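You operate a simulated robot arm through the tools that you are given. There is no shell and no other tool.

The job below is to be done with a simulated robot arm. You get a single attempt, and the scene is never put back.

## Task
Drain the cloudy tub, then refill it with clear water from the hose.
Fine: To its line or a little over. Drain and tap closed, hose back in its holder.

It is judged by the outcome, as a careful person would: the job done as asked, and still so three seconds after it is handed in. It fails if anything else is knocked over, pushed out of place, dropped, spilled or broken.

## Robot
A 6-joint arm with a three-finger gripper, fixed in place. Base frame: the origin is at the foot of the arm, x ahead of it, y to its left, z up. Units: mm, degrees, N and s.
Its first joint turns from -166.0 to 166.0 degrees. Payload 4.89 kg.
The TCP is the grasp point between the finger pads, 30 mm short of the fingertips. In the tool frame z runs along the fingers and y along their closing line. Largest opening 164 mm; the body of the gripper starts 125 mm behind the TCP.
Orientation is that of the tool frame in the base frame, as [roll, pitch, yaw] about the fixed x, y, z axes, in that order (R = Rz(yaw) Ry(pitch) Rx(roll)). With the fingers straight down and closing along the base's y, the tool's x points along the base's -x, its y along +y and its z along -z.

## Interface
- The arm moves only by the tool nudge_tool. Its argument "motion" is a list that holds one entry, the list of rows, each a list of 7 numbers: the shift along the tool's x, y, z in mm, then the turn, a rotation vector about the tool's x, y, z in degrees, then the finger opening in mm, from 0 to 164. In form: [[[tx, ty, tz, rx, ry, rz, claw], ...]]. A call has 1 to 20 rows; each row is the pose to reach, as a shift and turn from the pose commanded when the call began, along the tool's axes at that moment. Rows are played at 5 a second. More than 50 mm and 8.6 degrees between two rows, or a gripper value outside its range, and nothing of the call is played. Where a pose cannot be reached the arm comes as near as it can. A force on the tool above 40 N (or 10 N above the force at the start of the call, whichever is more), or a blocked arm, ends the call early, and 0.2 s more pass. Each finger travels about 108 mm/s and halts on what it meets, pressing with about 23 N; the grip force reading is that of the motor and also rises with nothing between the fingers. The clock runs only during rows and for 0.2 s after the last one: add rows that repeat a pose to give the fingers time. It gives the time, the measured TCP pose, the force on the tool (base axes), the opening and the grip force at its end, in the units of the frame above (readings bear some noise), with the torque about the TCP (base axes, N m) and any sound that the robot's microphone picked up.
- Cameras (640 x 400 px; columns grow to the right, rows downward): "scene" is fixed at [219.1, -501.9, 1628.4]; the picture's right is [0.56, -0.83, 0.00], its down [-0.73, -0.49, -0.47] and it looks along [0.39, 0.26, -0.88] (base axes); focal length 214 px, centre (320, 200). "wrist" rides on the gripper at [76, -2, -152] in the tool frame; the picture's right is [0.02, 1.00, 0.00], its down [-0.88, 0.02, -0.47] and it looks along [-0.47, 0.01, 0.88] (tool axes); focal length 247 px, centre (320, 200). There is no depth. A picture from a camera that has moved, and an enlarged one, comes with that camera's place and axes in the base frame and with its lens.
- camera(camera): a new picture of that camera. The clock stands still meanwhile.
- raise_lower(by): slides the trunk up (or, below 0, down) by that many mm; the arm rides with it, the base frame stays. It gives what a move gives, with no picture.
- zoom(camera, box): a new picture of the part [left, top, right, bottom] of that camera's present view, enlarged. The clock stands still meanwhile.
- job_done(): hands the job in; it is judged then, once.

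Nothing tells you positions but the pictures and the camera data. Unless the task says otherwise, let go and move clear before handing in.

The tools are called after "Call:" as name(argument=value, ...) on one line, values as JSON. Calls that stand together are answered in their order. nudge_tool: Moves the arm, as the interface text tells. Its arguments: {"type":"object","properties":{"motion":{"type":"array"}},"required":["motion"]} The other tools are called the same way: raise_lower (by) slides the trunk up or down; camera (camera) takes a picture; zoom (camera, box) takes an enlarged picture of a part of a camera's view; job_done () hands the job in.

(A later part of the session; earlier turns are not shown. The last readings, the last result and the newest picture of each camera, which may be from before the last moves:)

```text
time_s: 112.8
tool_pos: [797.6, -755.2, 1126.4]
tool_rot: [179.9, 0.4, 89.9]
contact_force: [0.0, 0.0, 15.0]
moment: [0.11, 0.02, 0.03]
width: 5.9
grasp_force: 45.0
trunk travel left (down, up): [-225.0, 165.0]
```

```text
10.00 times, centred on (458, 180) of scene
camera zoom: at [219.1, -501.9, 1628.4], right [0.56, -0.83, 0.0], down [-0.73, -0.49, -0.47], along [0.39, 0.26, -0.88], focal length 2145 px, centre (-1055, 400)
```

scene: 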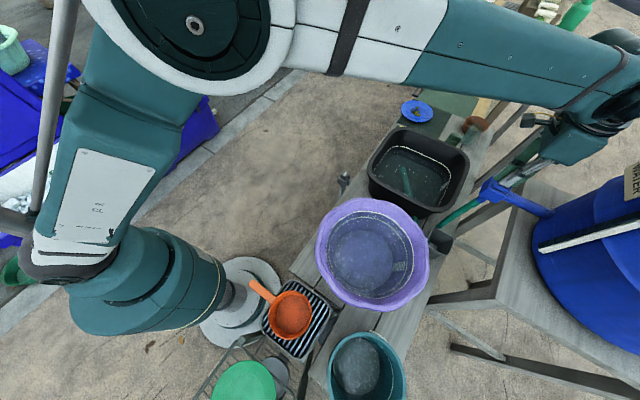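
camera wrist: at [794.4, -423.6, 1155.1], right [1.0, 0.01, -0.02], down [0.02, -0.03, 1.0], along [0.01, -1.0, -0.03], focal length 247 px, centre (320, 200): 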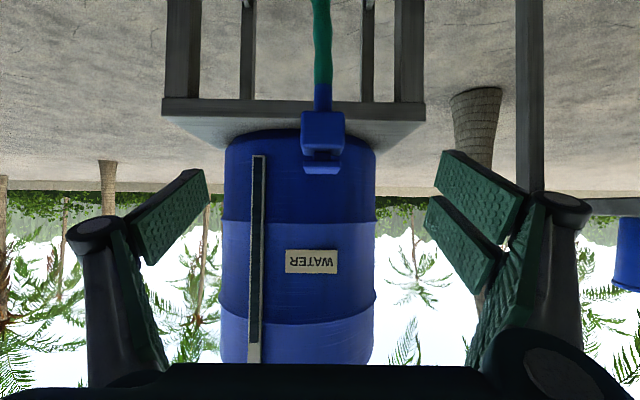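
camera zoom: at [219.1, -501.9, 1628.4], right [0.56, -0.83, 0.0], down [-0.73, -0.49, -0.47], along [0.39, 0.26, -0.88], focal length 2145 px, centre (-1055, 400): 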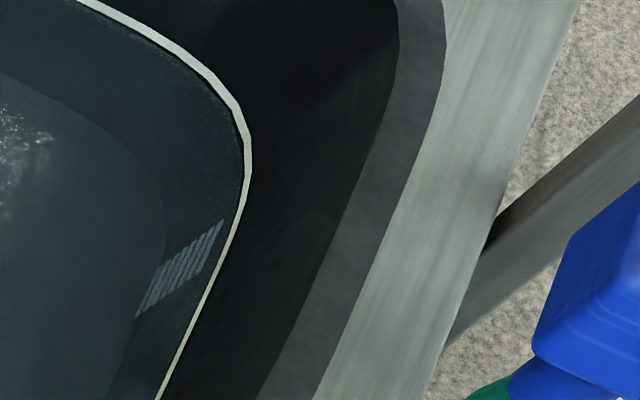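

Water is right at the line's lower edge. One more second, to end up slightly over.

Call:
nudge_tool(motion=[[[0, 0, 0, 0, 0, 0, 0], [0, 0, 0, 0, 0, 0, 0], [0, 0, 0, 0, 0, 0, 0], [0, 0, 0, 0, 0, 0, 0]]])

Call:
zoom(camera="scene", box=[440, 160, 475, 200])

Call:
zoom(camera="scene", box=[380, 130, 480, 210])

```text
time_s: 113.8
tool_pos: [795.6, -754.4, 1125.6]
tool_rot: [179.9, 0.3, 90.0]
contact_force: [-0.4, -0.8, 15.4]
moment: [0.13, -0.03, -0.03]
width: 5.7
grasp_force: 44.7
trunk travel left (down, up): [-225.0, 165.0]
```

```text
10.00 times, centred on (458, 180) of scene
camera zoom: at [219.1, -501.9, 1628.4], right [0.56, -0.83, 0.0], down [-0.73, -0.49, -0.47], along [0.39, 0.26, -0.88], focal length 2145 px, centre (-1055, 400)
```

zoom: 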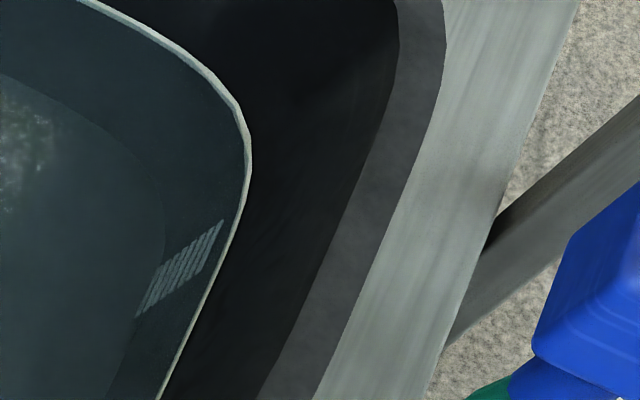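

```text
5.00 times, centred on (430, 170) of scene
camera zoom: at [219.1, -501.9, 1628.4], right [0.56, -0.83, 0.0], down [-0.73, -0.49, -0.47], along [0.39, 0.26, -0.88], focal length 1072 px, centre (-230, 350)
```

zoom: 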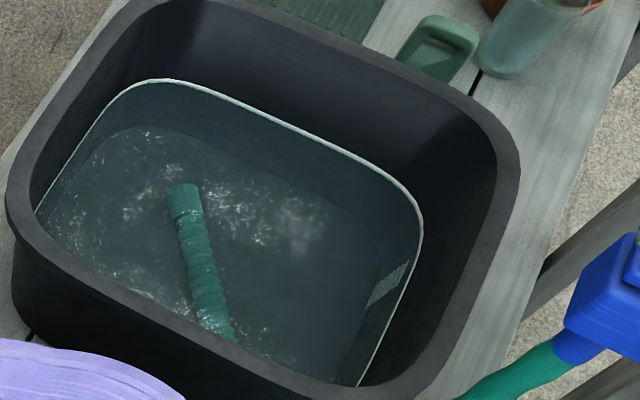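

The line is partly covered. I'll add about 0.8 s, then release the tap.

Call:
nudge_tool(motion=[[[0, 0, 0, 0, 0, 0, 0], [0, 0, 0, 0, 0, 0, 0], [0, 0, 0, 0, 0, 0, 0], [0, 0, -40, 0, 0, 0, 0], [0, 0, -80, 0, 0, 0, 0], [0, 0, -120, 0, 0, 0, 0]]])

Call:
zoom(camera="scene", box=[440, 160, 475, 200])

Call:
zoom(camera="scene", box=[380, 130, 480, 210])

Call:
zoom(camera="scene", box=[460, 150, 540, 220])

```text
time_s: 115.2
tool_pos: [799.1, -753.9, 1247.5]
tool_rot: [179.9, 0.2, 90.1]
contact_force: [0.6, 0.5, -0.5]
moment: [0.0, 0.02, 0.0]
width: 0.0
grasp_force: 45.1
trunk travel left (down, up): [-225.0, 165.0]
```

```text
10.00 times, centred on (458, 180) of scene
camera zoom: at [219.1, -501.9, 1628.4], right [0.56, -0.83, 0.0], down [-0.73, -0.49, -0.47], along [0.39, 0.26, -0.88], focal length 2145 px, centre (-1055, 400)
```

zoom: 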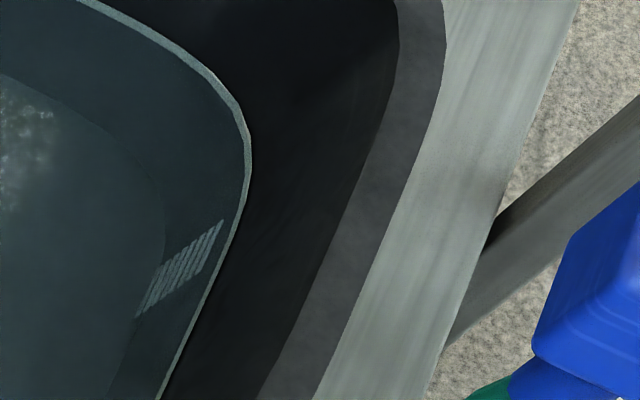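

```text
5.00 times, centred on (430, 170) of scene
camera zoom: at [219.1, -501.9, 1628.4], right [0.56, -0.83, 0.0], down [-0.73, -0.49, -0.47], along [0.39, 0.26, -0.88], focal length 1072 px, centre (-230, 350)
```

zoom: 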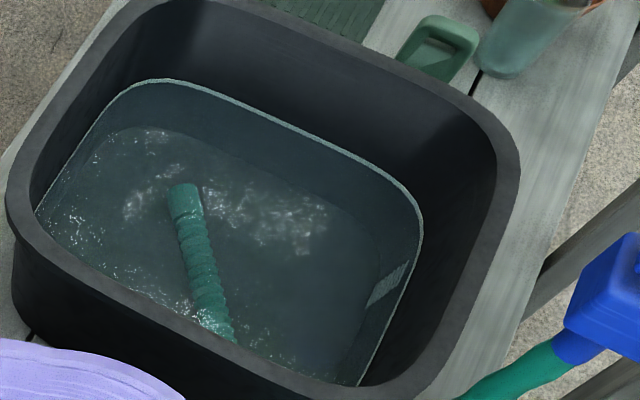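

```text
5.71 times, centred on (500, 185) of scene
camera zoom: at [219.1, -501.9, 1628.4], right [0.56, -0.83, 0.0], down [-0.73, -0.49, -0.47], along [0.39, 0.26, -0.88], focal length 1226 px, centre (-709, 286)
```

zoom: 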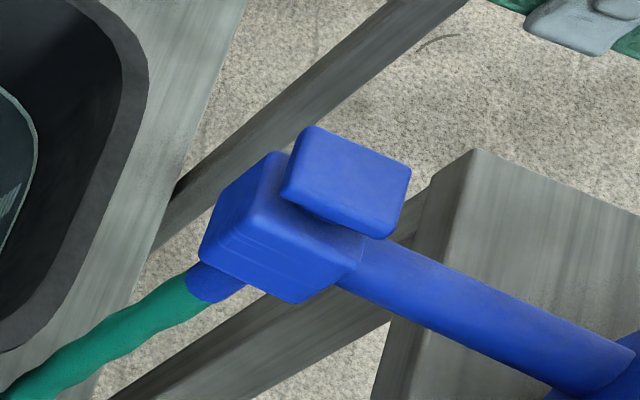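

The line is now just covered and the tap plate has sprung back up (closed). Next I'll retrieve the nozzle, which lies from about (1000,-477) up to the rim at (740,-611); I'll hover over it with the fingers across its axis.

Call:
nudge_tool(motion=[[[13, 2, 0, 0, 0, -8, 0], [26, 4, 0, 0, 0, -16, 20], [39, 6, 0, 0, 0, -24, 40], [52, 8, 0, 0, 0, -32, 60], [65, 10, 0, 0, 0, -40, 80], [78, 12, 0, 0, 0, -48, 80], [91, 14, 0, 0, 0, -56, 80], [104, 16, 0, 0, 0, -64, 80], [117, 18, 0, 0, 0, -72, 80], [130, 20, 0, 0, 0, -80, 80], [143, 22, 0, 0, 0, -88, 80], [156, 24, 0, 0, 0, -96, 80], [169, 25, 0, 0, 0, -104, 80], [180, 26, 0, 0, 0, -112, 80], [187, 27, 0, 0, 0, -116.9, 80], [187, 27, 40, 0, 0, -116.9, 80], [187, 27, 80, 0, 0, -116.9, 80], [187, 27, 120, 0, 0, -116.9, 80], [187, 27, 160, 0, 0, -116.9, 80], [187, 27, 200, 0, 0, -116.9, 80]]])

Call:
camera(camera="wrist")

Call:
zoom(camera="scene", box=[370, 80, 550, 240])

```text
time_s: 119.5
tool_pos: [820.8, -570.8, 1046.0]
tool_rot: [-179.8, 0.0, -153.1]
contact_force: [-0.9, 0.2, 0.4]
moment: [-0.08, -0.08, 0.01]
width: 80.1
grasp_force: 0.0
trunk travel left (down, up): [-225.0, 165.0]
```

```text
taken
camera wrist: at [752.1, -605.3, 1197.2], right [-0.47, 0.88, -0.01], down [0.78, 0.42, 0.47], along [0.42, 0.22, -0.88], focal length 247 px, centre (320, 200)
```

wrist: 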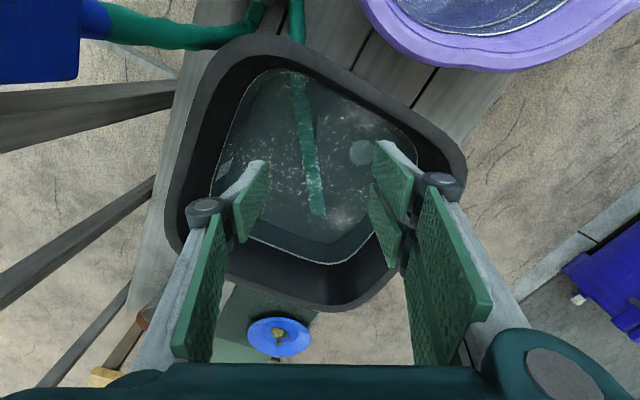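

```text
2.50 times, centred on (460, 160) of scene
camera zoom: at [219.1, -501.9, 1628.4], right [0.56, -0.83, 0.0], down [-0.73, -0.49, -0.47], along [0.39, 0.26, -0.88], focal length 536 px, centre (-30, 300)
```

zoom: 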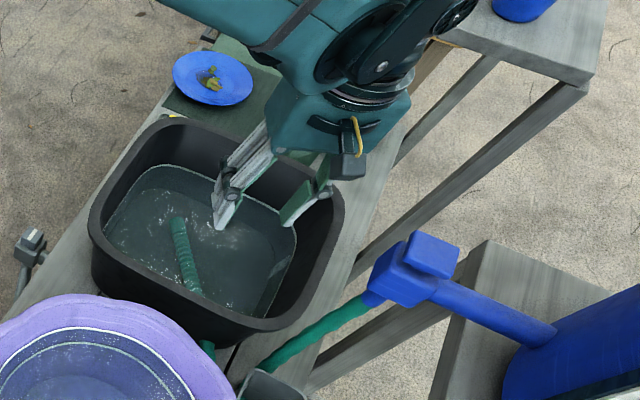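

Call:
zoom(camera="wrist", box=[200, 0, 440, 240])

```text
1.67 times, centred on (320, 120) of wrist
camera zoom: at [752.1, -605.3, 1197.2], right [-0.47, 0.88, -0.01], down [0.78, 0.42, 0.47], along [0.42, 0.22, -0.88], focal length 412 px, centre (320, 333)
```

zoom: 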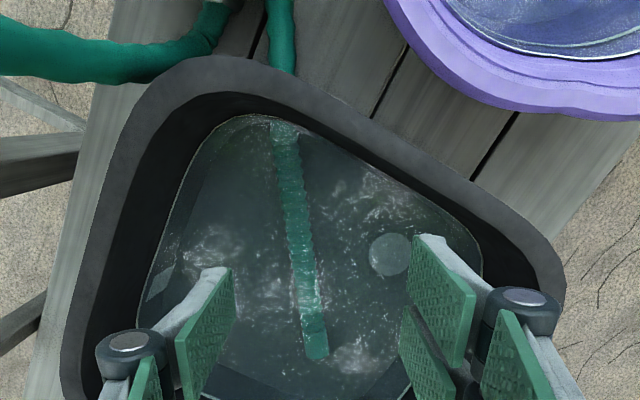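

The nozzle lies nearly flat in the water, direction roughly (-0.82,-0.58), ring end close to the wall. I'll align the fingers with it and go lower to measure.

Call:
nudge_tool(motion=[[[-4, -14, 20, 0, 0, -4, 80], [-7, -27, 40, 0, 0, -8.4, 80], [-7, -27, 75, 0, 0, -8.4, 80]]])

Call:
nudge_tool(motion=[[[0, 0, 0, 0, -8, 0, 80], [0, 0, 0, 0, -15, 0, 80], [0, 0, 0, 0, -15, 0, 80]]])

Call:
camera(camera="wrist")

Call:
zoom(camera="wrist", box=[220, 40, 420, 240])

Call:
zoom(camera="scene", box=[380, 110, 500, 230])

```text
time_s: 120.2
tool_pos: [840.6, -588.6, 970.0]
tool_rot: [-179.7, 0.0, -144.7]
contact_force: [-0.4, 0.1, -0.1]
moment: [-0.01, -0.05, -0.03]
width: 79.9
grasp_force: 0.1
trunk travel left (down, up): [-225.0, 165.0]
```

```text
time_s: 121.0
tool_pos: [841.5, -588.6, 970.2]
tool_rot: [-179.8, 15.0, -144.7]
contact_force: [-0.2, 0.0, 0.9]
moment: [0.06, -0.09, 0.0]
width: 80.0
grasp_force: 0.0
trunk travel left (down, up): [-225.0, 165.0]
```

```text
taken
camera wrist: at [748.7, -654.7, 1096.6], right [-0.59, 0.8, -0.01], down [0.58, 0.44, 0.69], along [0.56, 0.4, -0.73], focal length 247 px, centre (320, 200)
```

wrist: 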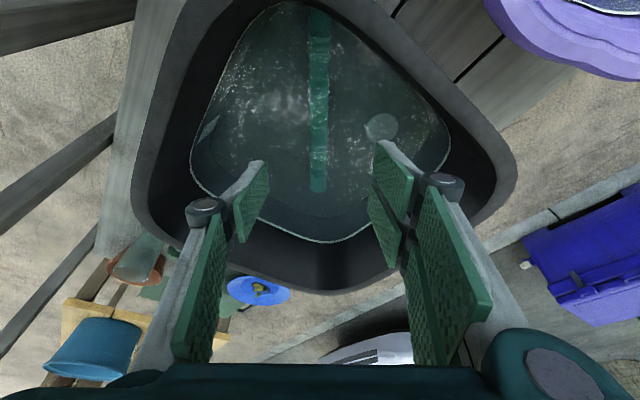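

```text
2.00 times, centred on (320, 140) of wrist
camera zoom: at [748.7, -654.7, 1096.6], right [-0.59, 0.8, -0.01], down [0.58, 0.44, 0.69], along [0.56, 0.4, -0.73], focal length 494 px, centre (320, 320)
```

zoom: 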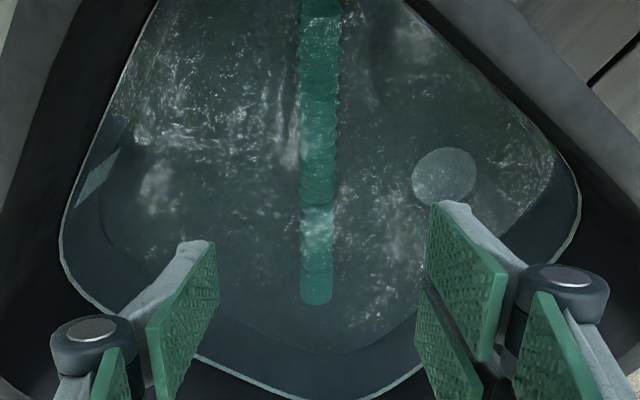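

```text
3.33 times, centred on (440, 170) of scene
camera zoom: at [219.1, -501.9, 1628.4], right [0.56, -0.83, 0.0], down [-0.73, -0.49, -0.47], along [0.39, 0.26, -0.88], focal length 715 px, centre (-80, 300)
```

zoom: 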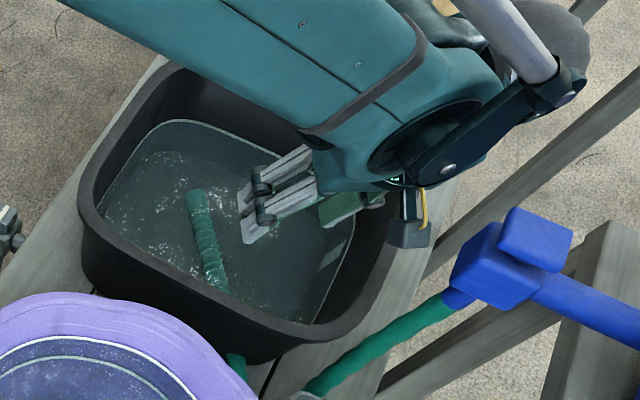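

The nozzle lies flat on the floor, aligned with my tool plane. I'll descend in steps, checking reach, opening 64 mm.

Call:
nudge_tool(motion=[[[7, -2, 40, 0, 0, 0, 72], [14, -2, 80, 0, 0, 0, 68], [21, -2, 119, 0, 0, 0, 64], [21, -2, 119, 0, 0, 0, 64]]])

Call:
camera(camera="wrist")

Call:
camera(camera="scene")

```text
time_s: 122.0
tool_pos: [853.9, -585.5, 848.7]
tool_rot: [-179.8, 14.9, -144.7]
contact_force: [0.8, -0.4, -0.4]
moment: [0.09, 0.06, 0.02]
width: 63.4
grasp_force: 0.1
trunk travel left (down, up): [-225.0, 165.0]
```

```text
taken
camera wrist: at [761.1, -652.0, 974.1], right [-0.59, 0.8, -0.01], down [0.58, 0.44, 0.68], along [0.55, 0.4, -0.73], focal length 247 px, centre (320, 200)
```

wrist: 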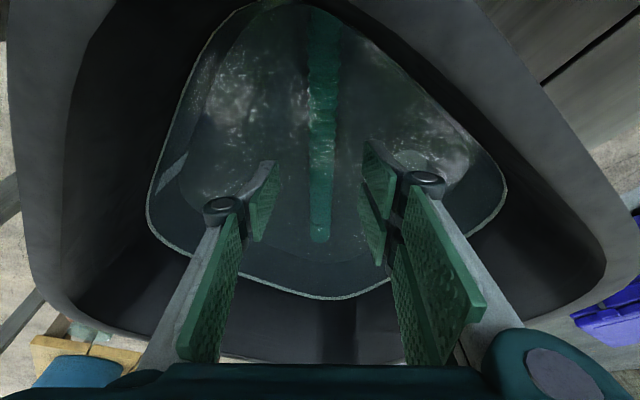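

```text
taken
```

scene: 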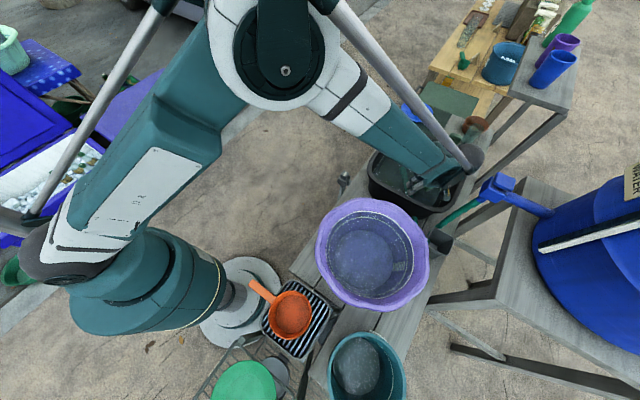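

Reach is fine and the nozzle is centred between the fingers. I'll make the tool vertical (keeps the camera clear of the rim), then descend to the floor-level nozzle.

Call:
nudge_tool(motion=[[[0, 0, 0, 0, 8, 0, 64], [0, 0, 0, 0, 15, 0, 60], [0, 0, 0, 0, 15, 0, 60]]])

Call:
nudge_tool(motion=[[[0, 0, 25, 0, 0, 0, 60], [0, 0, 50, 0, 0, 0, 60]]])

Call:
camera(camera="wrist")

Call:
zoom(camera="scene", box=[380, 110, 500, 230])

```text
time_s: 122.8
tool_pos: [853.1, -585.1, 849.0]
tool_rot: [-179.7, 0.0, -144.7]
contact_force: [0.2, 0.4, -0.4]
moment: [-0.03, 0.02, 0.03]
width: 60.0
grasp_force: 0.0
trunk travel left (down, up): [-225.0, 165.0]
```

```text
time_s: 123.5
tool_pos: [854.0, -585.2, 799.2]
tool_rot: [-179.7, 0.0, -144.7]
contact_force: [-1.5, 1.3, 1.4]
moment: [-0.09, -0.14, 0.0]
width: 60.0
grasp_force: 0.1
trunk travel left (down, up): [-225.0, 165.0]
```

```text
taken
camera wrist: at [791.5, -629.8, 950.9], right [-0.59, 0.8, -0.01], down [0.71, 0.53, 0.47], along [0.38, 0.28, -0.88], focal length 247 px, centre (320, 200)
```

wrist: 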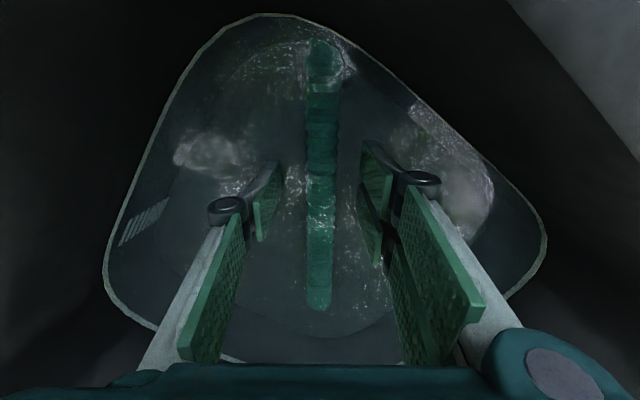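

```text
3.33 times, centred on (440, 170) of scene
camera zoom: at [219.1, -501.9, 1628.4], right [0.56, -0.83, 0.0], down [-0.73, -0.49, -0.47], along [0.39, 0.26, -0.88], focal length 715 px, centre (-80, 300)
```

zoom: 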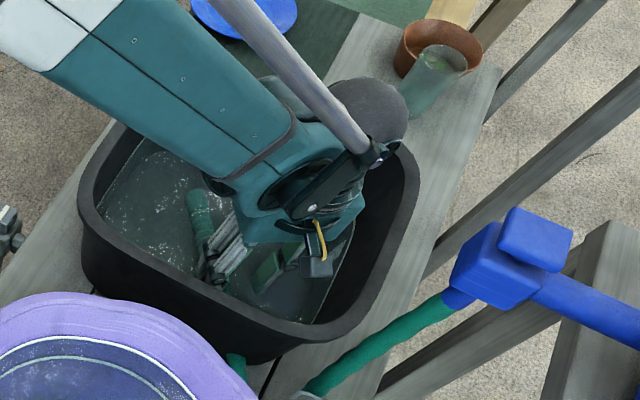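

Good alignment. Descending the last ~47 mm to the floor level and closing.

Call:
nudge_tool(motion=[[[0, 0, 16, 0, 0, 0, 60], [0, 0, 32, 0, 0, 0, 60], [0, 0, 42, 0, 0, 0, 60], [0, 0, 47, 0, 0, 0, 60]]])

Call:
camera(camera="wrist")

Call:
zoom(camera="scene", box=[380, 110, 500, 230])

```text
time_s: 124.5
tool_pos: [853.5, -585.2, 757.0]
tool_rot: [-179.7, 0.0, -144.7]
contact_force: [-7.7, 9.8, 32.0]
moment: [0.96, -0.53, 0.74]
width: 27.5
grasp_force: 12.2
trunk travel left (down, up): [-225.0, 165.0]
stopped in row 4: the force on the tool passed its limit at 42 N (the readings are from after the stop); the commanded pose is now the measured one
```

```text
taken
camera wrist: at [789.9, -629.2, 907.6], right [-0.6, 0.8, 0.0], down [0.71, 0.53, 0.47], along [0.38, 0.28, -0.88], focal length 247 px, centre (320, 200)
```

wrist: 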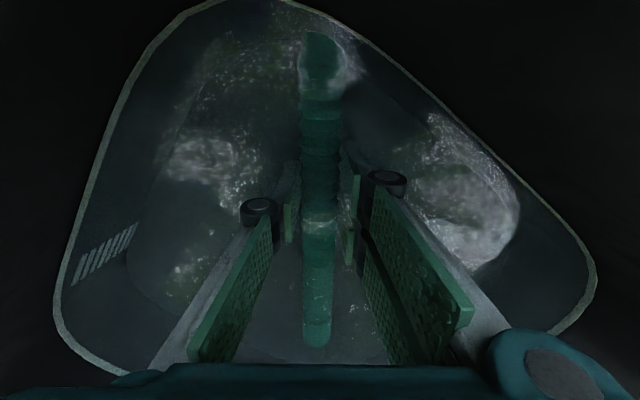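

```text
3.33 times, centred on (440, 170) of scene
camera zoom: at [219.1, -501.9, 1628.4], right [0.56, -0.83, 0.0], down [-0.73, -0.49, -0.47], along [0.39, 0.26, -0.88], focal length 715 px, centre (-80, 300)
```

zoom: 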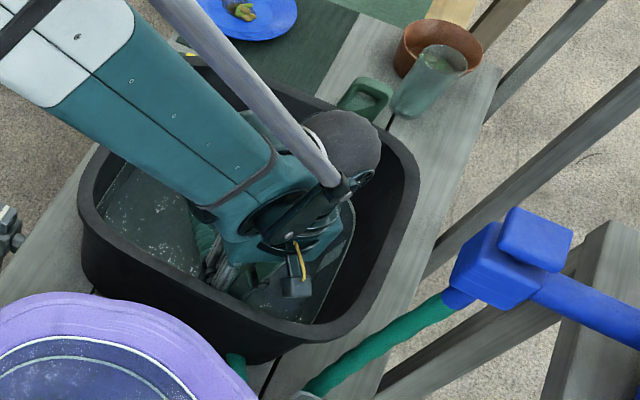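

The fingertips touched the floor and the fingers have come in on the nozzle. I'll ease up a few mm and close properly.

Call:
nudge_tool(motion=[[[0, 0, -2, 0, 0, 0, 24], [0, 0, -4, 0, 0, 0, 20], [0, 0, -4, 0, 0, 0, 20], [0, 0, -4, 0, 0, 0, 20]]])

Call:
camera(camera="wrist")

```text
time_s: 125.5
tool_pos: [852.4, -586.4, 757.1]
tool_rot: [-179.7, 0.0, -144.8]
contact_force: [2.1, 1.1, 1.5]
moment: [0.14, -0.11, 0.03]
width: 26.9
grasp_force: 23.3
trunk travel left (down, up): [-225.0, 165.0]
```

```text
taken
camera wrist: at [790.5, -631.2, 907.6], right [-0.59, 0.8, 0.0], down [0.71, 0.53, 0.47], along [0.38, 0.28, -0.88], focal length 247 px, centre (320, 200)
```

wrist: 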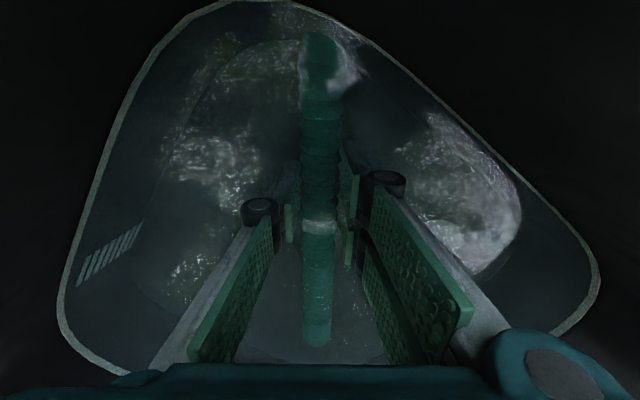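

Gripped. Lifting gently and watching how the nozzle hangs.

Call:
nudge_tool(motion=[[[0, 0, -12, 0, 0, 0, 18], [0, 0, -24, 0, 0, 0, 18], [0, 0, -36, 0, 0, 0, 18], [0, 0, -48, 0, 0, 0, 18], [0, 0, -60, 0, 0, 0, 18], [0, 0, -72, 0, 0, 0, 18]]])

Call:
camera(camera="wrist")

Call:
zoom(camera="scene", box=[380, 110, 500, 230])

```text
time_s: 126.9
tool_pos: [851.0, -586.6, 830.1]
tool_rot: [-179.8, -0.1, -144.8]
contact_force: [0.6, 0.0, -0.6]
moment: [0.02, 0.01, -0.03]
width: 17.9
grasp_force: 0.1
trunk travel left (down, up): [-225.0, 165.0]
```

```text
taken
camera wrist: at [789.4, -631.7, 981.1], right [-0.59, 0.8, 0.0], down [0.71, 0.53, 0.47], along [0.38, 0.28, -0.88], focal length 247 px, centre (320, 200)
```

wrist: 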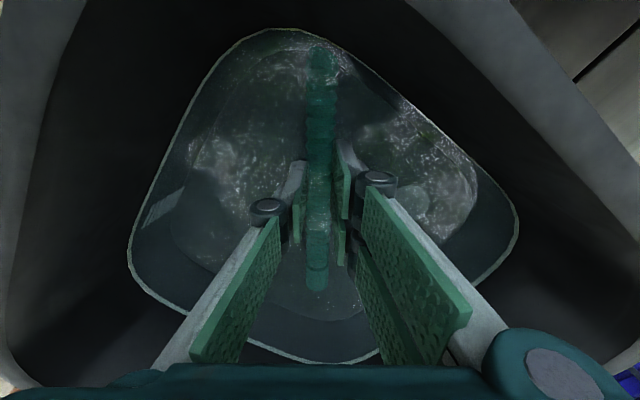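

```text
3.33 times, centred on (440, 170) of scene
camera zoom: at [219.1, -501.9, 1628.4], right [0.56, -0.83, 0.0], down [-0.73, -0.49, -0.47], along [0.39, 0.26, -0.88], focal length 715 px, centre (-80, 300)
```

zoom: 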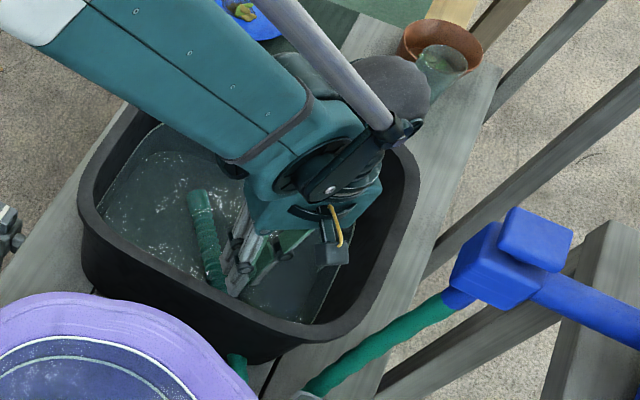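

The grip slipped off as I lifted. I'll look closely at the nozzle and how the hose crosses the wall before trying again.

Call:
zoom(camera="wrist", box=[230, 20, 410, 320])

Call:
zoom(camera="scene", box=[400, 160, 480, 240])

```text
1.33 times, centred on (320, 170) of wrist
camera zoom: at [789.4, -631.7, 981.1], right [-0.59, 0.8, 0.0], down [0.71, 0.53, 0.47], along [0.38, 0.28, -0.88], focal length 329 px, centre (320, 240)
```

zoom: 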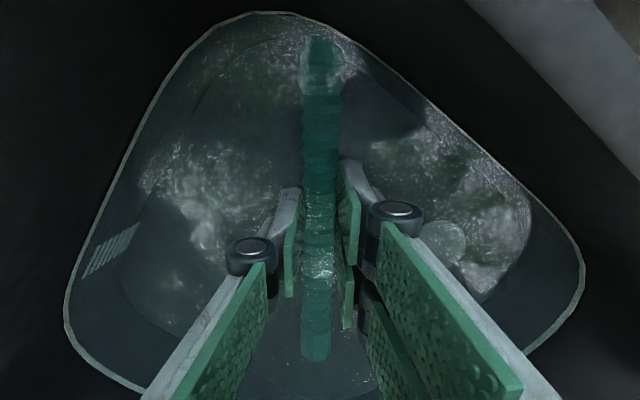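

```text
5.00 times, centred on (440, 200) of scene
camera zoom: at [219.1, -501.9, 1628.4], right [0.56, -0.83, 0.0], down [-0.73, -0.49, -0.47], along [0.39, 0.26, -0.88], focal length 1072 px, centre (-280, 200)
```

zoom: 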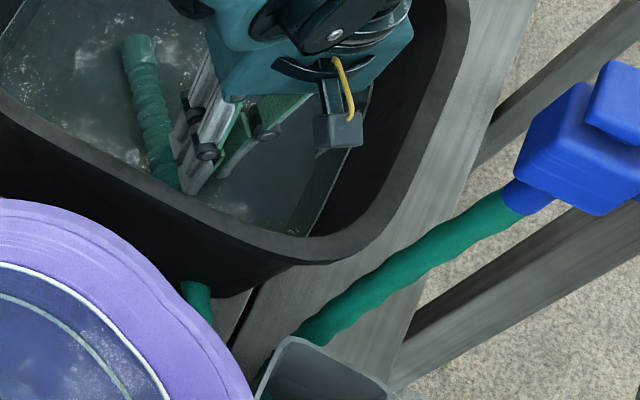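

The fingertips bottom out before the pads reach the nozzle's widest part, so the grip was shallow. I'll retry: press lightly to the floor, close, and lift very slowly.

Call:
nudge_tool(motion=[[[0, 0, 0, 0, 0, 0, 60], [0, 0, 0, 0, 0, 0, 60], [0, 0, 30, 0, 0, 0, 60], [0, 0, 60, 0, 0, 0, 60], [0, 0, 68, 0, 0, 0, 60], [0, 0, 72, 0, 0, 0, 60]]])

```text
time_s: 128.3
tool_pos: [852.9, -584.7, 755.0]
tool_rot: [-179.8, 0.0, -144.7]
contact_force: [0.3, 0.2, -0.2]
moment: [0.03, 0.06, 0.0]
width: 59.9
grasp_force: 0.0
trunk travel left (down, up): [-225.0, 165.0]
```

Call:
nudge_tool(motion=[[[0, 0, 2, 0, 0, 0, 60], [0, 0, 3, 0, 0, 0, 60], [0, 0, 4, 0, 0, 0, 60]]])

```text
time_s: 129.1
tool_pos: [851.5, -584.6, 756.8]
tool_rot: [-179.7, 0.0, -144.7]
contact_force: [-6.5, -3.3, 27.5]
moment: [0.68, 0.69, 0.25]
width: 60.3
grasp_force: 0.0
trunk travel left (down, up): [-225.0, 165.0]
```

Tips are on the floor (27 N). Now closing at this height.

Call:
nudge_tool(motion=[[[0, 0, -1, 0, 0, 0, 40], [0, 0, -1, 0, 0, 0, 20], [0, 0, -1, 0, 0, 0, 10], [0, 0, -1, 0, 0, 0, 10]]])

```text
time_s: 129.4
tool_pos: [851.5, -583.5, 755.3]
tool_rot: [-179.9, 0.1, -144.7]
contact_force: [-8.5, 9.2, 26.2]
moment: [0.94, 0.49, 0.24]
width: 44.7
grasp_force: 5.9
trunk travel left (down, up): [-225.0, 165.0]
stopped in row 1: the force on the tool passed its limit at 46 N (the readings are from after the stop); the commanded pose is now the measured one
```

Closing drives the tips lower. I'll rise 5 mm, pre-close to 38, then press down and close the rest.

Call:
nudge_tool(motion=[[[0, 0, -6, 0, 0, 0, 46], [0, 0, -6, 0, 0, 0, 38], [0, 0, -6, 0, 0, 0, 36], [0, 0, -4, 0, 0, 0, 36], [0, 0, -2, 0, 0, 0, 36], [0, 0, -1, 0, 0, 0, 36]]])

Call:
camera(camera="wrist")

```text
time_s: 130.8
tool_pos: [853.7, -584.3, 757.3]
tool_rot: [-179.8, 0.0, -144.6]
contact_force: [1.1, 1.3, 19.5]
moment: [0.37, 0.14, -0.02]
width: 35.9
grasp_force: 0.1
trunk travel left (down, up): [-225.0, 165.0]
```

```text
taken
camera wrist: at [790.8, -629.7, 907.8], right [-0.59, 0.8, 0.0], down [0.71, 0.53, 0.47], along [0.38, 0.28, -0.88], focal length 247 px, centre (320, 200)
```

wrist: 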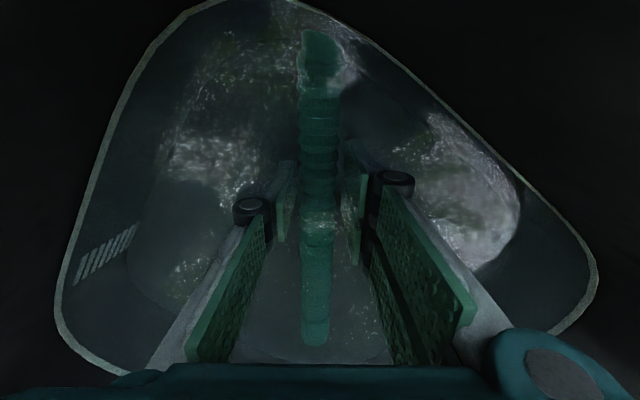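

Call:
nudge_tool(motion=[[[0, 0, -1, 0, 0, 0, 30], [0, 0, -1, 0, 0, 0, 22], [0, 0, -1, 0, 0, 0, 15], [0, 0, -1, 0, 0, 0, 15]]])

```text
time_s: 131.8
tool_pos: [854.1, -584.5, 755.3]
tool_rot: [-179.7, 0.1, -144.7]
contact_force: [10.8, 1.5, 7.7]
moment: [0.19, -0.11, 0.48]
width: 27.1
grasp_force: 22.7
trunk travel left (down, up): [-225.0, 165.0]
```

Call:
nudge_tool(motion=[[[0, 0, -2, 0, 0, 0, 15], [0, 0, -4, 0, 0, 0, 15], [0, 0, -6, 0, 0, 0, 15], [0, 0, -8, 0, 0, 0, 15], [0, 0, -10, 0, 0, 0, 15], [0, 0, -13, 0, 0, 0, 15], [0, 0, -16, 0, 0, 0, 15]]])

Call:
camera(camera="wrist")

```text
time_s: 133.4
tool_pos: [853.4, -586.0, 771.5]
tool_rot: [-179.9, -0.1, -144.7]
contact_force: [0.2, -0.3, -2.3]
moment: [-0.08, 0.12, 0.01]
width: 27.1
grasp_force: 22.7
trunk travel left (down, up): [-225.0, 165.0]
```

```text
taken
camera wrist: at [791.5, -630.9, 922.9], right [-0.59, 0.8, 0.0], down [0.71, 0.53, 0.47], along [0.38, 0.28, -0.88], focal length 247 px, centre (320, 200)
```

wrist: 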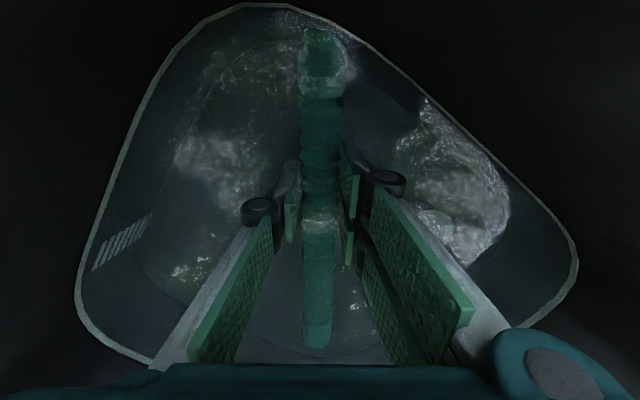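

It's holding this time (27.1 mm). Continuing to lift slowly.

Call:
nudge_tool(motion=[[[0, 0, -4, 0, 0, 0, 15], [0, 0, -8, 0, 0, 0, 15], [0, 0, -12, 0, 0, 0, 15], [0, 0, -16, 0, 0, 0, 15], [0, 0, -20, 0, 0, 0, 15], [0, 0, -24, 0, 0, 0, 15], [0, 0, -28, 0, 0, 0, 15], [0, 0, -32, 0, 0, 0, 15], [0, 0, -36, 0, 0, 0, 15], [0, 0, -40, 0, 0, 0, 15]]])

Call:
camera(camera="wrist")

Call:
zoom(camera="scene", box=[380, 110, 500, 230])

```text
time_s: 135.6
tool_pos: [854.2, -585.4, 813.3]
tool_rot: [-179.9, -0.1, -144.7]
contact_force: [0.4, 0.0, -2.7]
moment: [-0.06, 0.13, -0.01]
width: 27.0
grasp_force: 23.3
trunk travel left (down, up): [-225.0, 165.0]
```

```text
taken
camera wrist: at [790.9, -629.8, 964.1], right [-0.59, 0.8, 0.0], down [0.71, 0.53, 0.47], along [0.38, 0.28, -0.88], focal length 247 px, centre (320, 200)
```

wrist: 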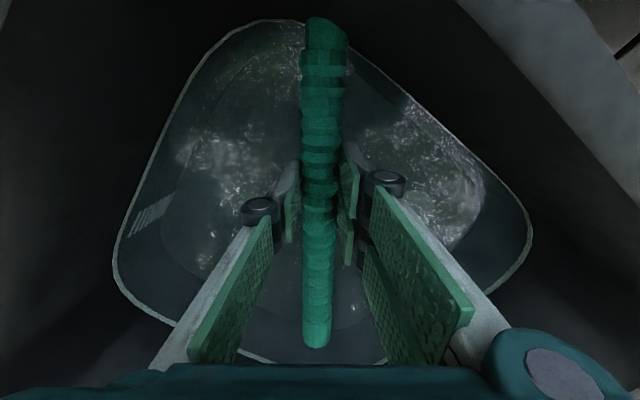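

```text
3.33 times, centred on (440, 170) of scene
camera zoom: at [219.1, -501.9, 1628.4], right [0.56, -0.83, 0.0], down [-0.73, -0.49, -0.47], along [0.39, 0.26, -0.88], focal length 715 px, centre (-80, 300)
```

zoom: 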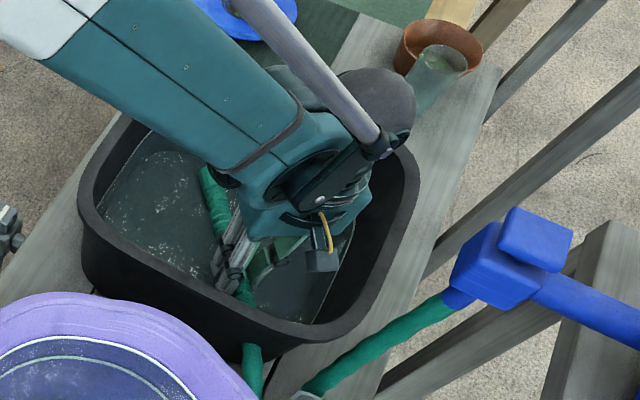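

Nozzle is out of the water, held across the fingers. Lifting it higher above the basin.

Call:
nudge_tool(motion=[[[0, 0, -15, 0, 0, 0, 15], [0, 0, -30, 0, 0, 0, 15], [0, 0, -50, 0, 0, 0, 15], [0, 0, -70, 0, 0, 0, 15], [0, 0, -90, 0, 0, 0, 15], [0, 0, -110, 0, 0, 0, 15], [0, 0, -130, 0, 0, 0, 15], [0, 0, -150, 0, 0, 0, 15], [0, 0, -170, 0, 0, 0, 15], [0, 0, -190, 0, 0, 0, 15], [0, 0, -210, 0, 0, 0, 15]]])

Call:
camera(camera="wrist")

Call:
zoom(camera="scene", box=[380, 80, 540, 240])

```text
time_s: 138.0
tool_pos: [854.1, -585.8, 1022.7]
tool_rot: [-179.9, -0.1, -144.7]
contact_force: [0.9, -0.4, -2.3]
moment: [-0.07, 0.13, 0.03]
width: 26.8
grasp_force: 23.3
trunk travel left (down, up): [-225.0, 165.0]
```

```text
taken
camera wrist: at [791.6, -631.0, 1174.1], right [-0.59, 0.8, 0.0], down [0.71, 0.53, 0.47], along [0.38, 0.28, -0.88], focal length 247 px, centre (320, 200)
```

wrist: 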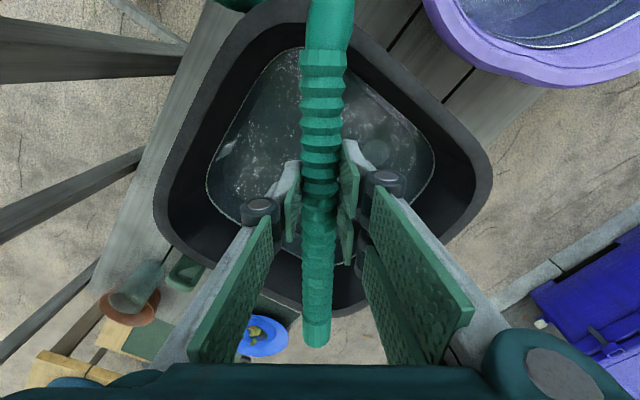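

```text
2.50 times, centred on (460, 160) of scene
camera zoom: at [219.1, -501.9, 1628.4], right [0.56, -0.83, 0.0], down [-0.73, -0.49, -0.47], along [0.39, 0.26, -0.88], focal length 536 px, centre (-30, 300)
```

zoom: 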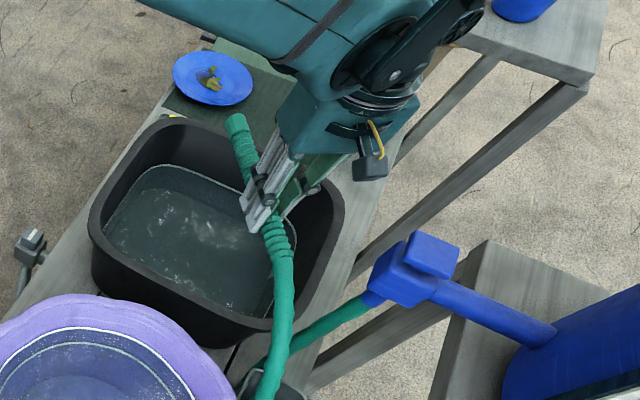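

The nozzle is held level, tip toward the robot side. I'll move back toward the robot and turn the tool so the hose end faces outward (−y), then tilt to bring the nozzle upright.

Call:
nudge_tool(motion=[[[11, 12, -5, 0, 0, -7.8, 15], [22, 25, -11, 0, 0, -15.6, 15], [33, 37, -16, 0, 0, -23.4, 15], [45, 50, -22, 0, 0, -31.2, 15], [56, 62, -27, 0, 0, -39, 15], [67, 75, -33, 0, 0, -46.8, 15], [78, 87, -38, 0, 0, -54.7, 15]]])

Call:
camera(camera="wrist")

Call:
zoom(camera="scene", box=[340, 80, 540, 260])

```text
time_s: 139.6
tool_pos: [737.9, -558.4, 1059.3]
tool_rot: [180.0, -0.1, -89.8]
contact_force: [0.5, -0.3, -1.9]
moment: [-0.18, 0.06, 0.01]
width: 26.8
grasp_force: 22.9
trunk travel left (down, up): [-225.0, 165.0]
```

```text
taken
camera wrist: at [738.4, -633.8, 1210.2], right [-1.0, -0.02, 0.0], down [-0.02, 0.88, 0.47], along [-0.01, 0.47, -0.88], focal length 247 px, centre (320, 200)
```

wrist: 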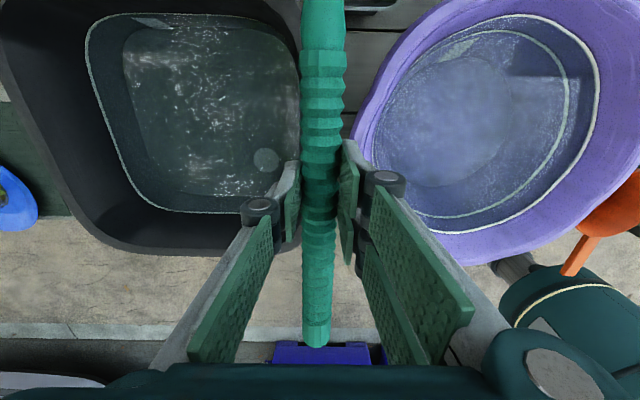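

```text
2.22 times, centred on (440, 170) of scene
camera zoom: at [219.1, -501.9, 1628.4], right [0.56, -0.83, 0.0], down [-0.73, -0.49, -0.47], along [0.39, 0.26, -0.88], focal length 477 px, centre (53, 267)
```

zoom: 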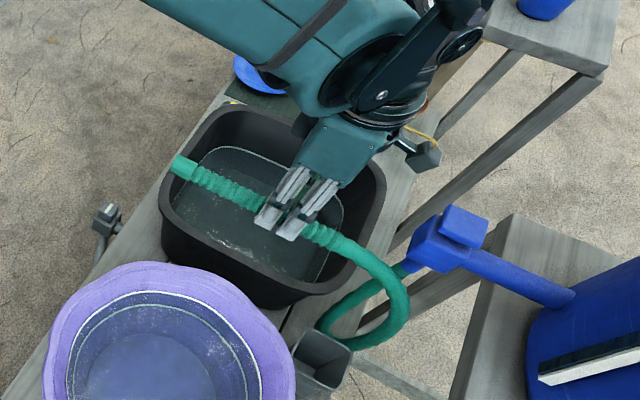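

Now tilting the tool outward so the nozzle tip swings down.

Call:
nudge_tool(motion=[[[0, 0, -8, 0, 8, 0, 15], [0, 0, -16, 0, 16, 0, 15], [0, 0, -24, 0, 24, 0, 15], [0, 0, -32, 0, 32, 0, 15], [0, 0, -40, 0, 40, 0, 15], [0, 0, -50, 0, 48, 0, 15], [0, 0, -60, 0, 56, 0, 15]]])

Call:
camera(camera="wrist")

Call:
zoom(camera="scene", box=[340, 80, 540, 260])

```text
time_s: 141.2
tool_pos: [739.1, -560.0, 1119.9]
tool_rot: [-179.9, -56.4, -90.1]
contact_force: [-1.2, -1.1, -2.6]
moment: [0.05, -0.08, 0.11]
width: 26.8
grasp_force: 23.2
trunk travel left (down, up): [-225.0, 165.0]
```

```text
taken
camera wrist: at [739.2, -474.8, 1267.0], right [-1.0, -0.01, 0.02], down [-0.02, 0.88, -0.47], along [-0.01, -0.47, -0.88], focal length 247 px, centre (320, 200)
```

wrist: 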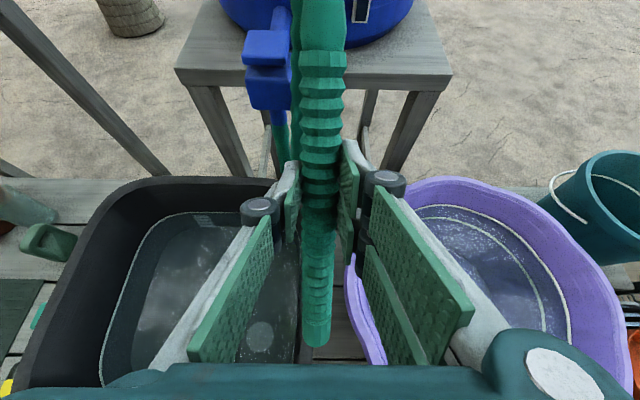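

```text
2.22 times, centred on (440, 170) of scene
camera zoom: at [219.1, -501.9, 1628.4], right [0.56, -0.83, 0.0], down [-0.73, -0.49, -0.47], along [0.39, 0.26, -0.88], focal length 477 px, centre (53, 267)
```

zoom: 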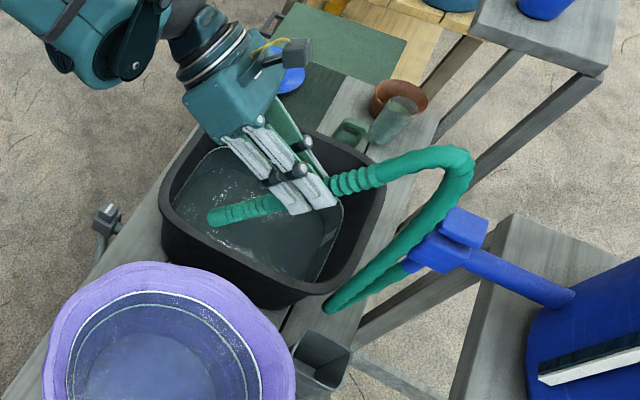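

The nozzle is swinging down well. Tilting further to ~80°.

Call:
nudge_tool(motion=[[[0, 0, 0, 0, 8, 0, 15], [0, 0, 0, 0, 16, 0, 15], [0, 0, 0, 0, 24, 0, 15], [0, 0, 0, 0, 24, 0, 15]]])

Call:
camera(camera="wrist")

Call:
zoom(camera="scene", box=[340, 80, 540, 260])

```text
time_s: 142.2
tool_pos: [738.9, -558.4, 1119.1]
tool_rot: [-179.8, -80.1, -90.3]
contact_force: [0.0, -0.5, -2.8]
moment: [-0.07, 0.06, -0.07]
width: 26.9
grasp_force: 23.4
trunk travel left (down, up): [-225.0, 165.0]
```

```text
taken
camera wrist: at [740.2, -421.0, 1220.1], right [-1.0, 0.0, 0.02], down [-0.02, 0.62, -0.79], along [-0.01, -0.79, -0.62], focal length 247 px, centre (320, 200)
```

wrist: 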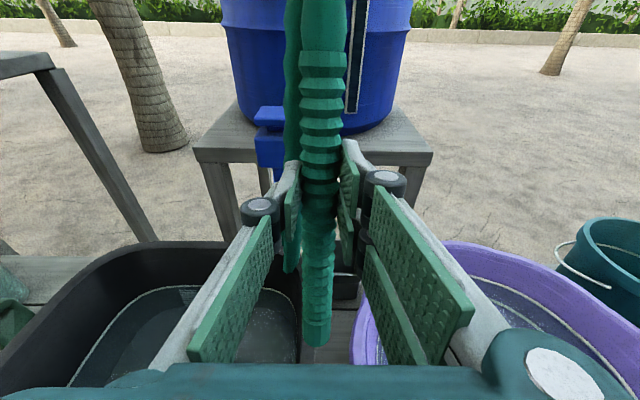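

```text
2.22 times, centred on (440, 170) of scene
camera zoom: at [219.1, -501.9, 1628.4], right [0.56, -0.83, 0.0], down [-0.73, -0.49, -0.47], along [0.39, 0.26, -0.88], focal length 477 px, centre (53, 267)
```

zoom: 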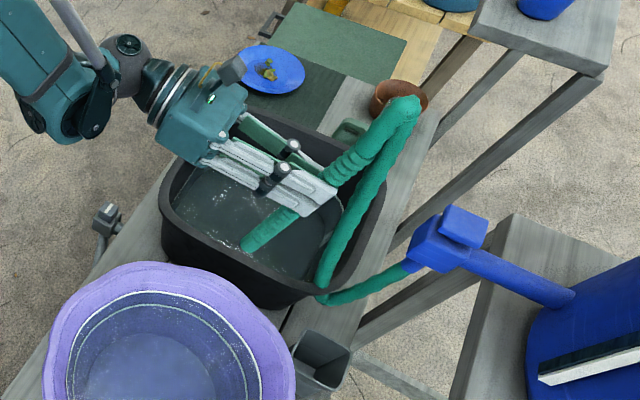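

Nozzle is near-vertical, tip predicted at (739,-541,930), matching the pictures. Moving to put the tip over the cup centre (~(683,-745)).

Call:
nudge_tool(motion=[[[4, 7, 25, 0, 0, 0, 15], [9, 14, 50, 0, 0, 0, 15], [13, 21, 75, 0, 0, 0, 15], [18, 28, 100, 0, 0, 0, 15], [22, 35, 125, 0, 0, 0, 15], [27, 42, 150, 0, 0, 0, 15], [31, 49, 175, 0, 0, 0, 15], [35, 56, 200, 0, 0, 0, 15]]])

Call:
camera(camera="wrist")

Call:
zoom(camera="scene", box=[360, 120, 520, 280])

```text
time_s: 144.0
tool_pos: [683.8, -758.4, 1121.6]
tool_rot: [-179.8, -80.3, -90.1]
contact_force: [0.0, 0.5, -1.6]
moment: [0.03, 0.0, -0.09]
width: 27.4
grasp_force: 23.2
trunk travel left (down, up): [-225.0, 165.0]
```

```text
taken
camera wrist: at [684.9, -621.1, 1222.0], right [-1.0, 0.0, 0.02], down [-0.02, 0.62, -0.79], along [-0.01, -0.79, -0.62], focal length 247 px, centre (320, 200)
```

wrist: 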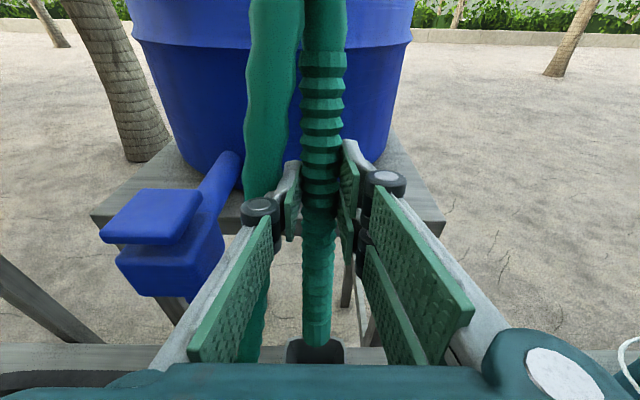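

```text
2.50 times, centred on (440, 200) of scene
camera zoom: at [219.1, -501.9, 1628.4], right [0.56, -0.83, 0.0], down [-0.73, -0.49, -0.47], along [0.39, 0.26, -0.88], focal length 536 px, centre (20, 200)
```

zoom: 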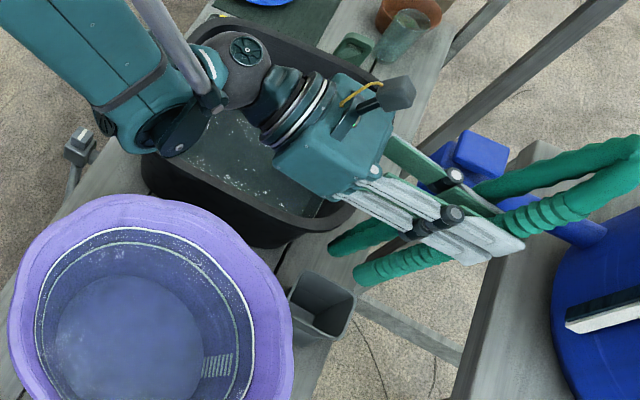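

Call:
zoom(camera="wrist", box=[240, 280, 400, 380])

Call:
zoom(camera="scene", box=[420, 200, 500, 260])

```text
4.00 times, centred on (320, 330) of wrist
camera zoom: at [684.9, -621.1, 1222.0], right [-1.0, 0.0, 0.02], down [-0.02, 0.62, -0.79], along [-0.01, -0.79, -0.62], focal length 988 px, centre (320, -320)
```

zoom: 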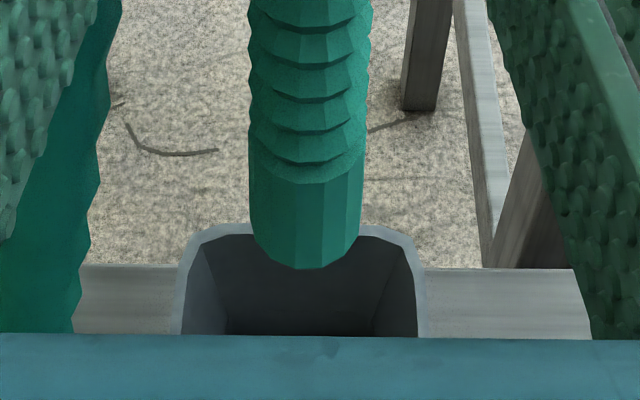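

```text
6.67 times, centred on (460, 230) of scene
camera zoom: at [219.1, -501.9, 1628.4], right [0.56, -0.83, 0.0], down [-0.73, -0.49, -0.47], along [0.39, 0.26, -0.88], focal length 1430 px, centre (-613, 0)
```

zoom: 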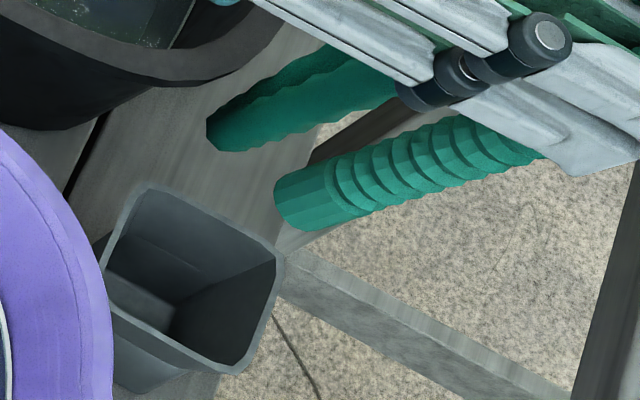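

The tip is over the cup opening (tip ≈(682,-739), cup ≈(684,-748)). Lowering with a slight shift toward the cup centre.

Call:
nudge_tool(motion=[[[-19, 0, 9, 0, 0, 0, 15], [-39, 0, 13, 0, 0, 0, 15], [-58, 0, 16, 0, 0, 0, 15], [-78, 0, 20, 0, 0, 0, 15], [-97, 0, 23, 0, 0, 0, 15]]])

Call:
zoom(camera="wrist", box=[220, 260, 420, 380])

Call:
zoom(camera="scene", box=[410, 190, 500, 260])

```text
time_s: 145.2
tool_pos: [681.7, -766.1, 1021.5]
tool_rot: [-179.8, -80.1, -90.2]
contact_force: [0.0, -0.4, -1.9]
moment: [-0.01, -0.02, 0.02]
width: 26.9
grasp_force: 23.0
trunk travel left (down, up): [-225.0, 165.0]
```

```text
3.20 times, centred on (320, 320) of wrist
camera zoom: at [683.8, -629.1, 1122.1], right [-1.0, 0.0, 0.02], down [-0.02, 0.62, -0.79], along [-0.01, -0.79, -0.62], focal length 790 px, centre (320, -184)
```

zoom: 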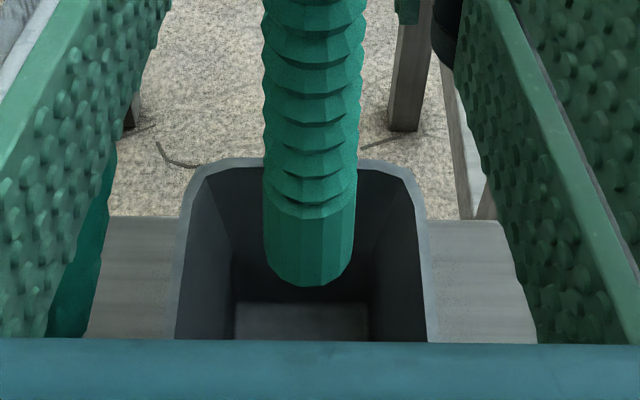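

```text
5.71 times, centred on (455, 225) of scene
camera zoom: at [219.1, -501.9, 1628.4], right [0.56, -0.83, 0.0], down [-0.73, -0.49, -0.47], along [0.39, 0.26, -0.88], focal length 1226 px, centre (-451, 57)
```

zoom: 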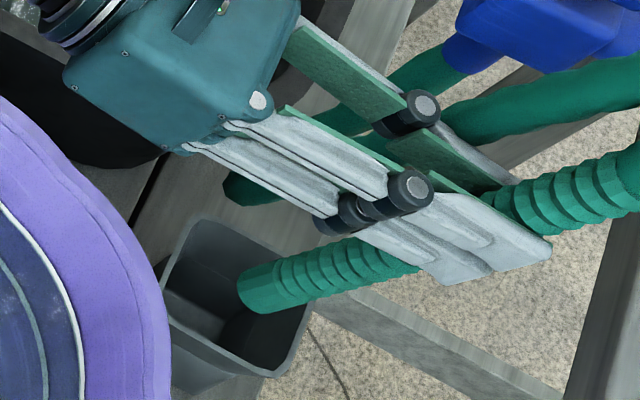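

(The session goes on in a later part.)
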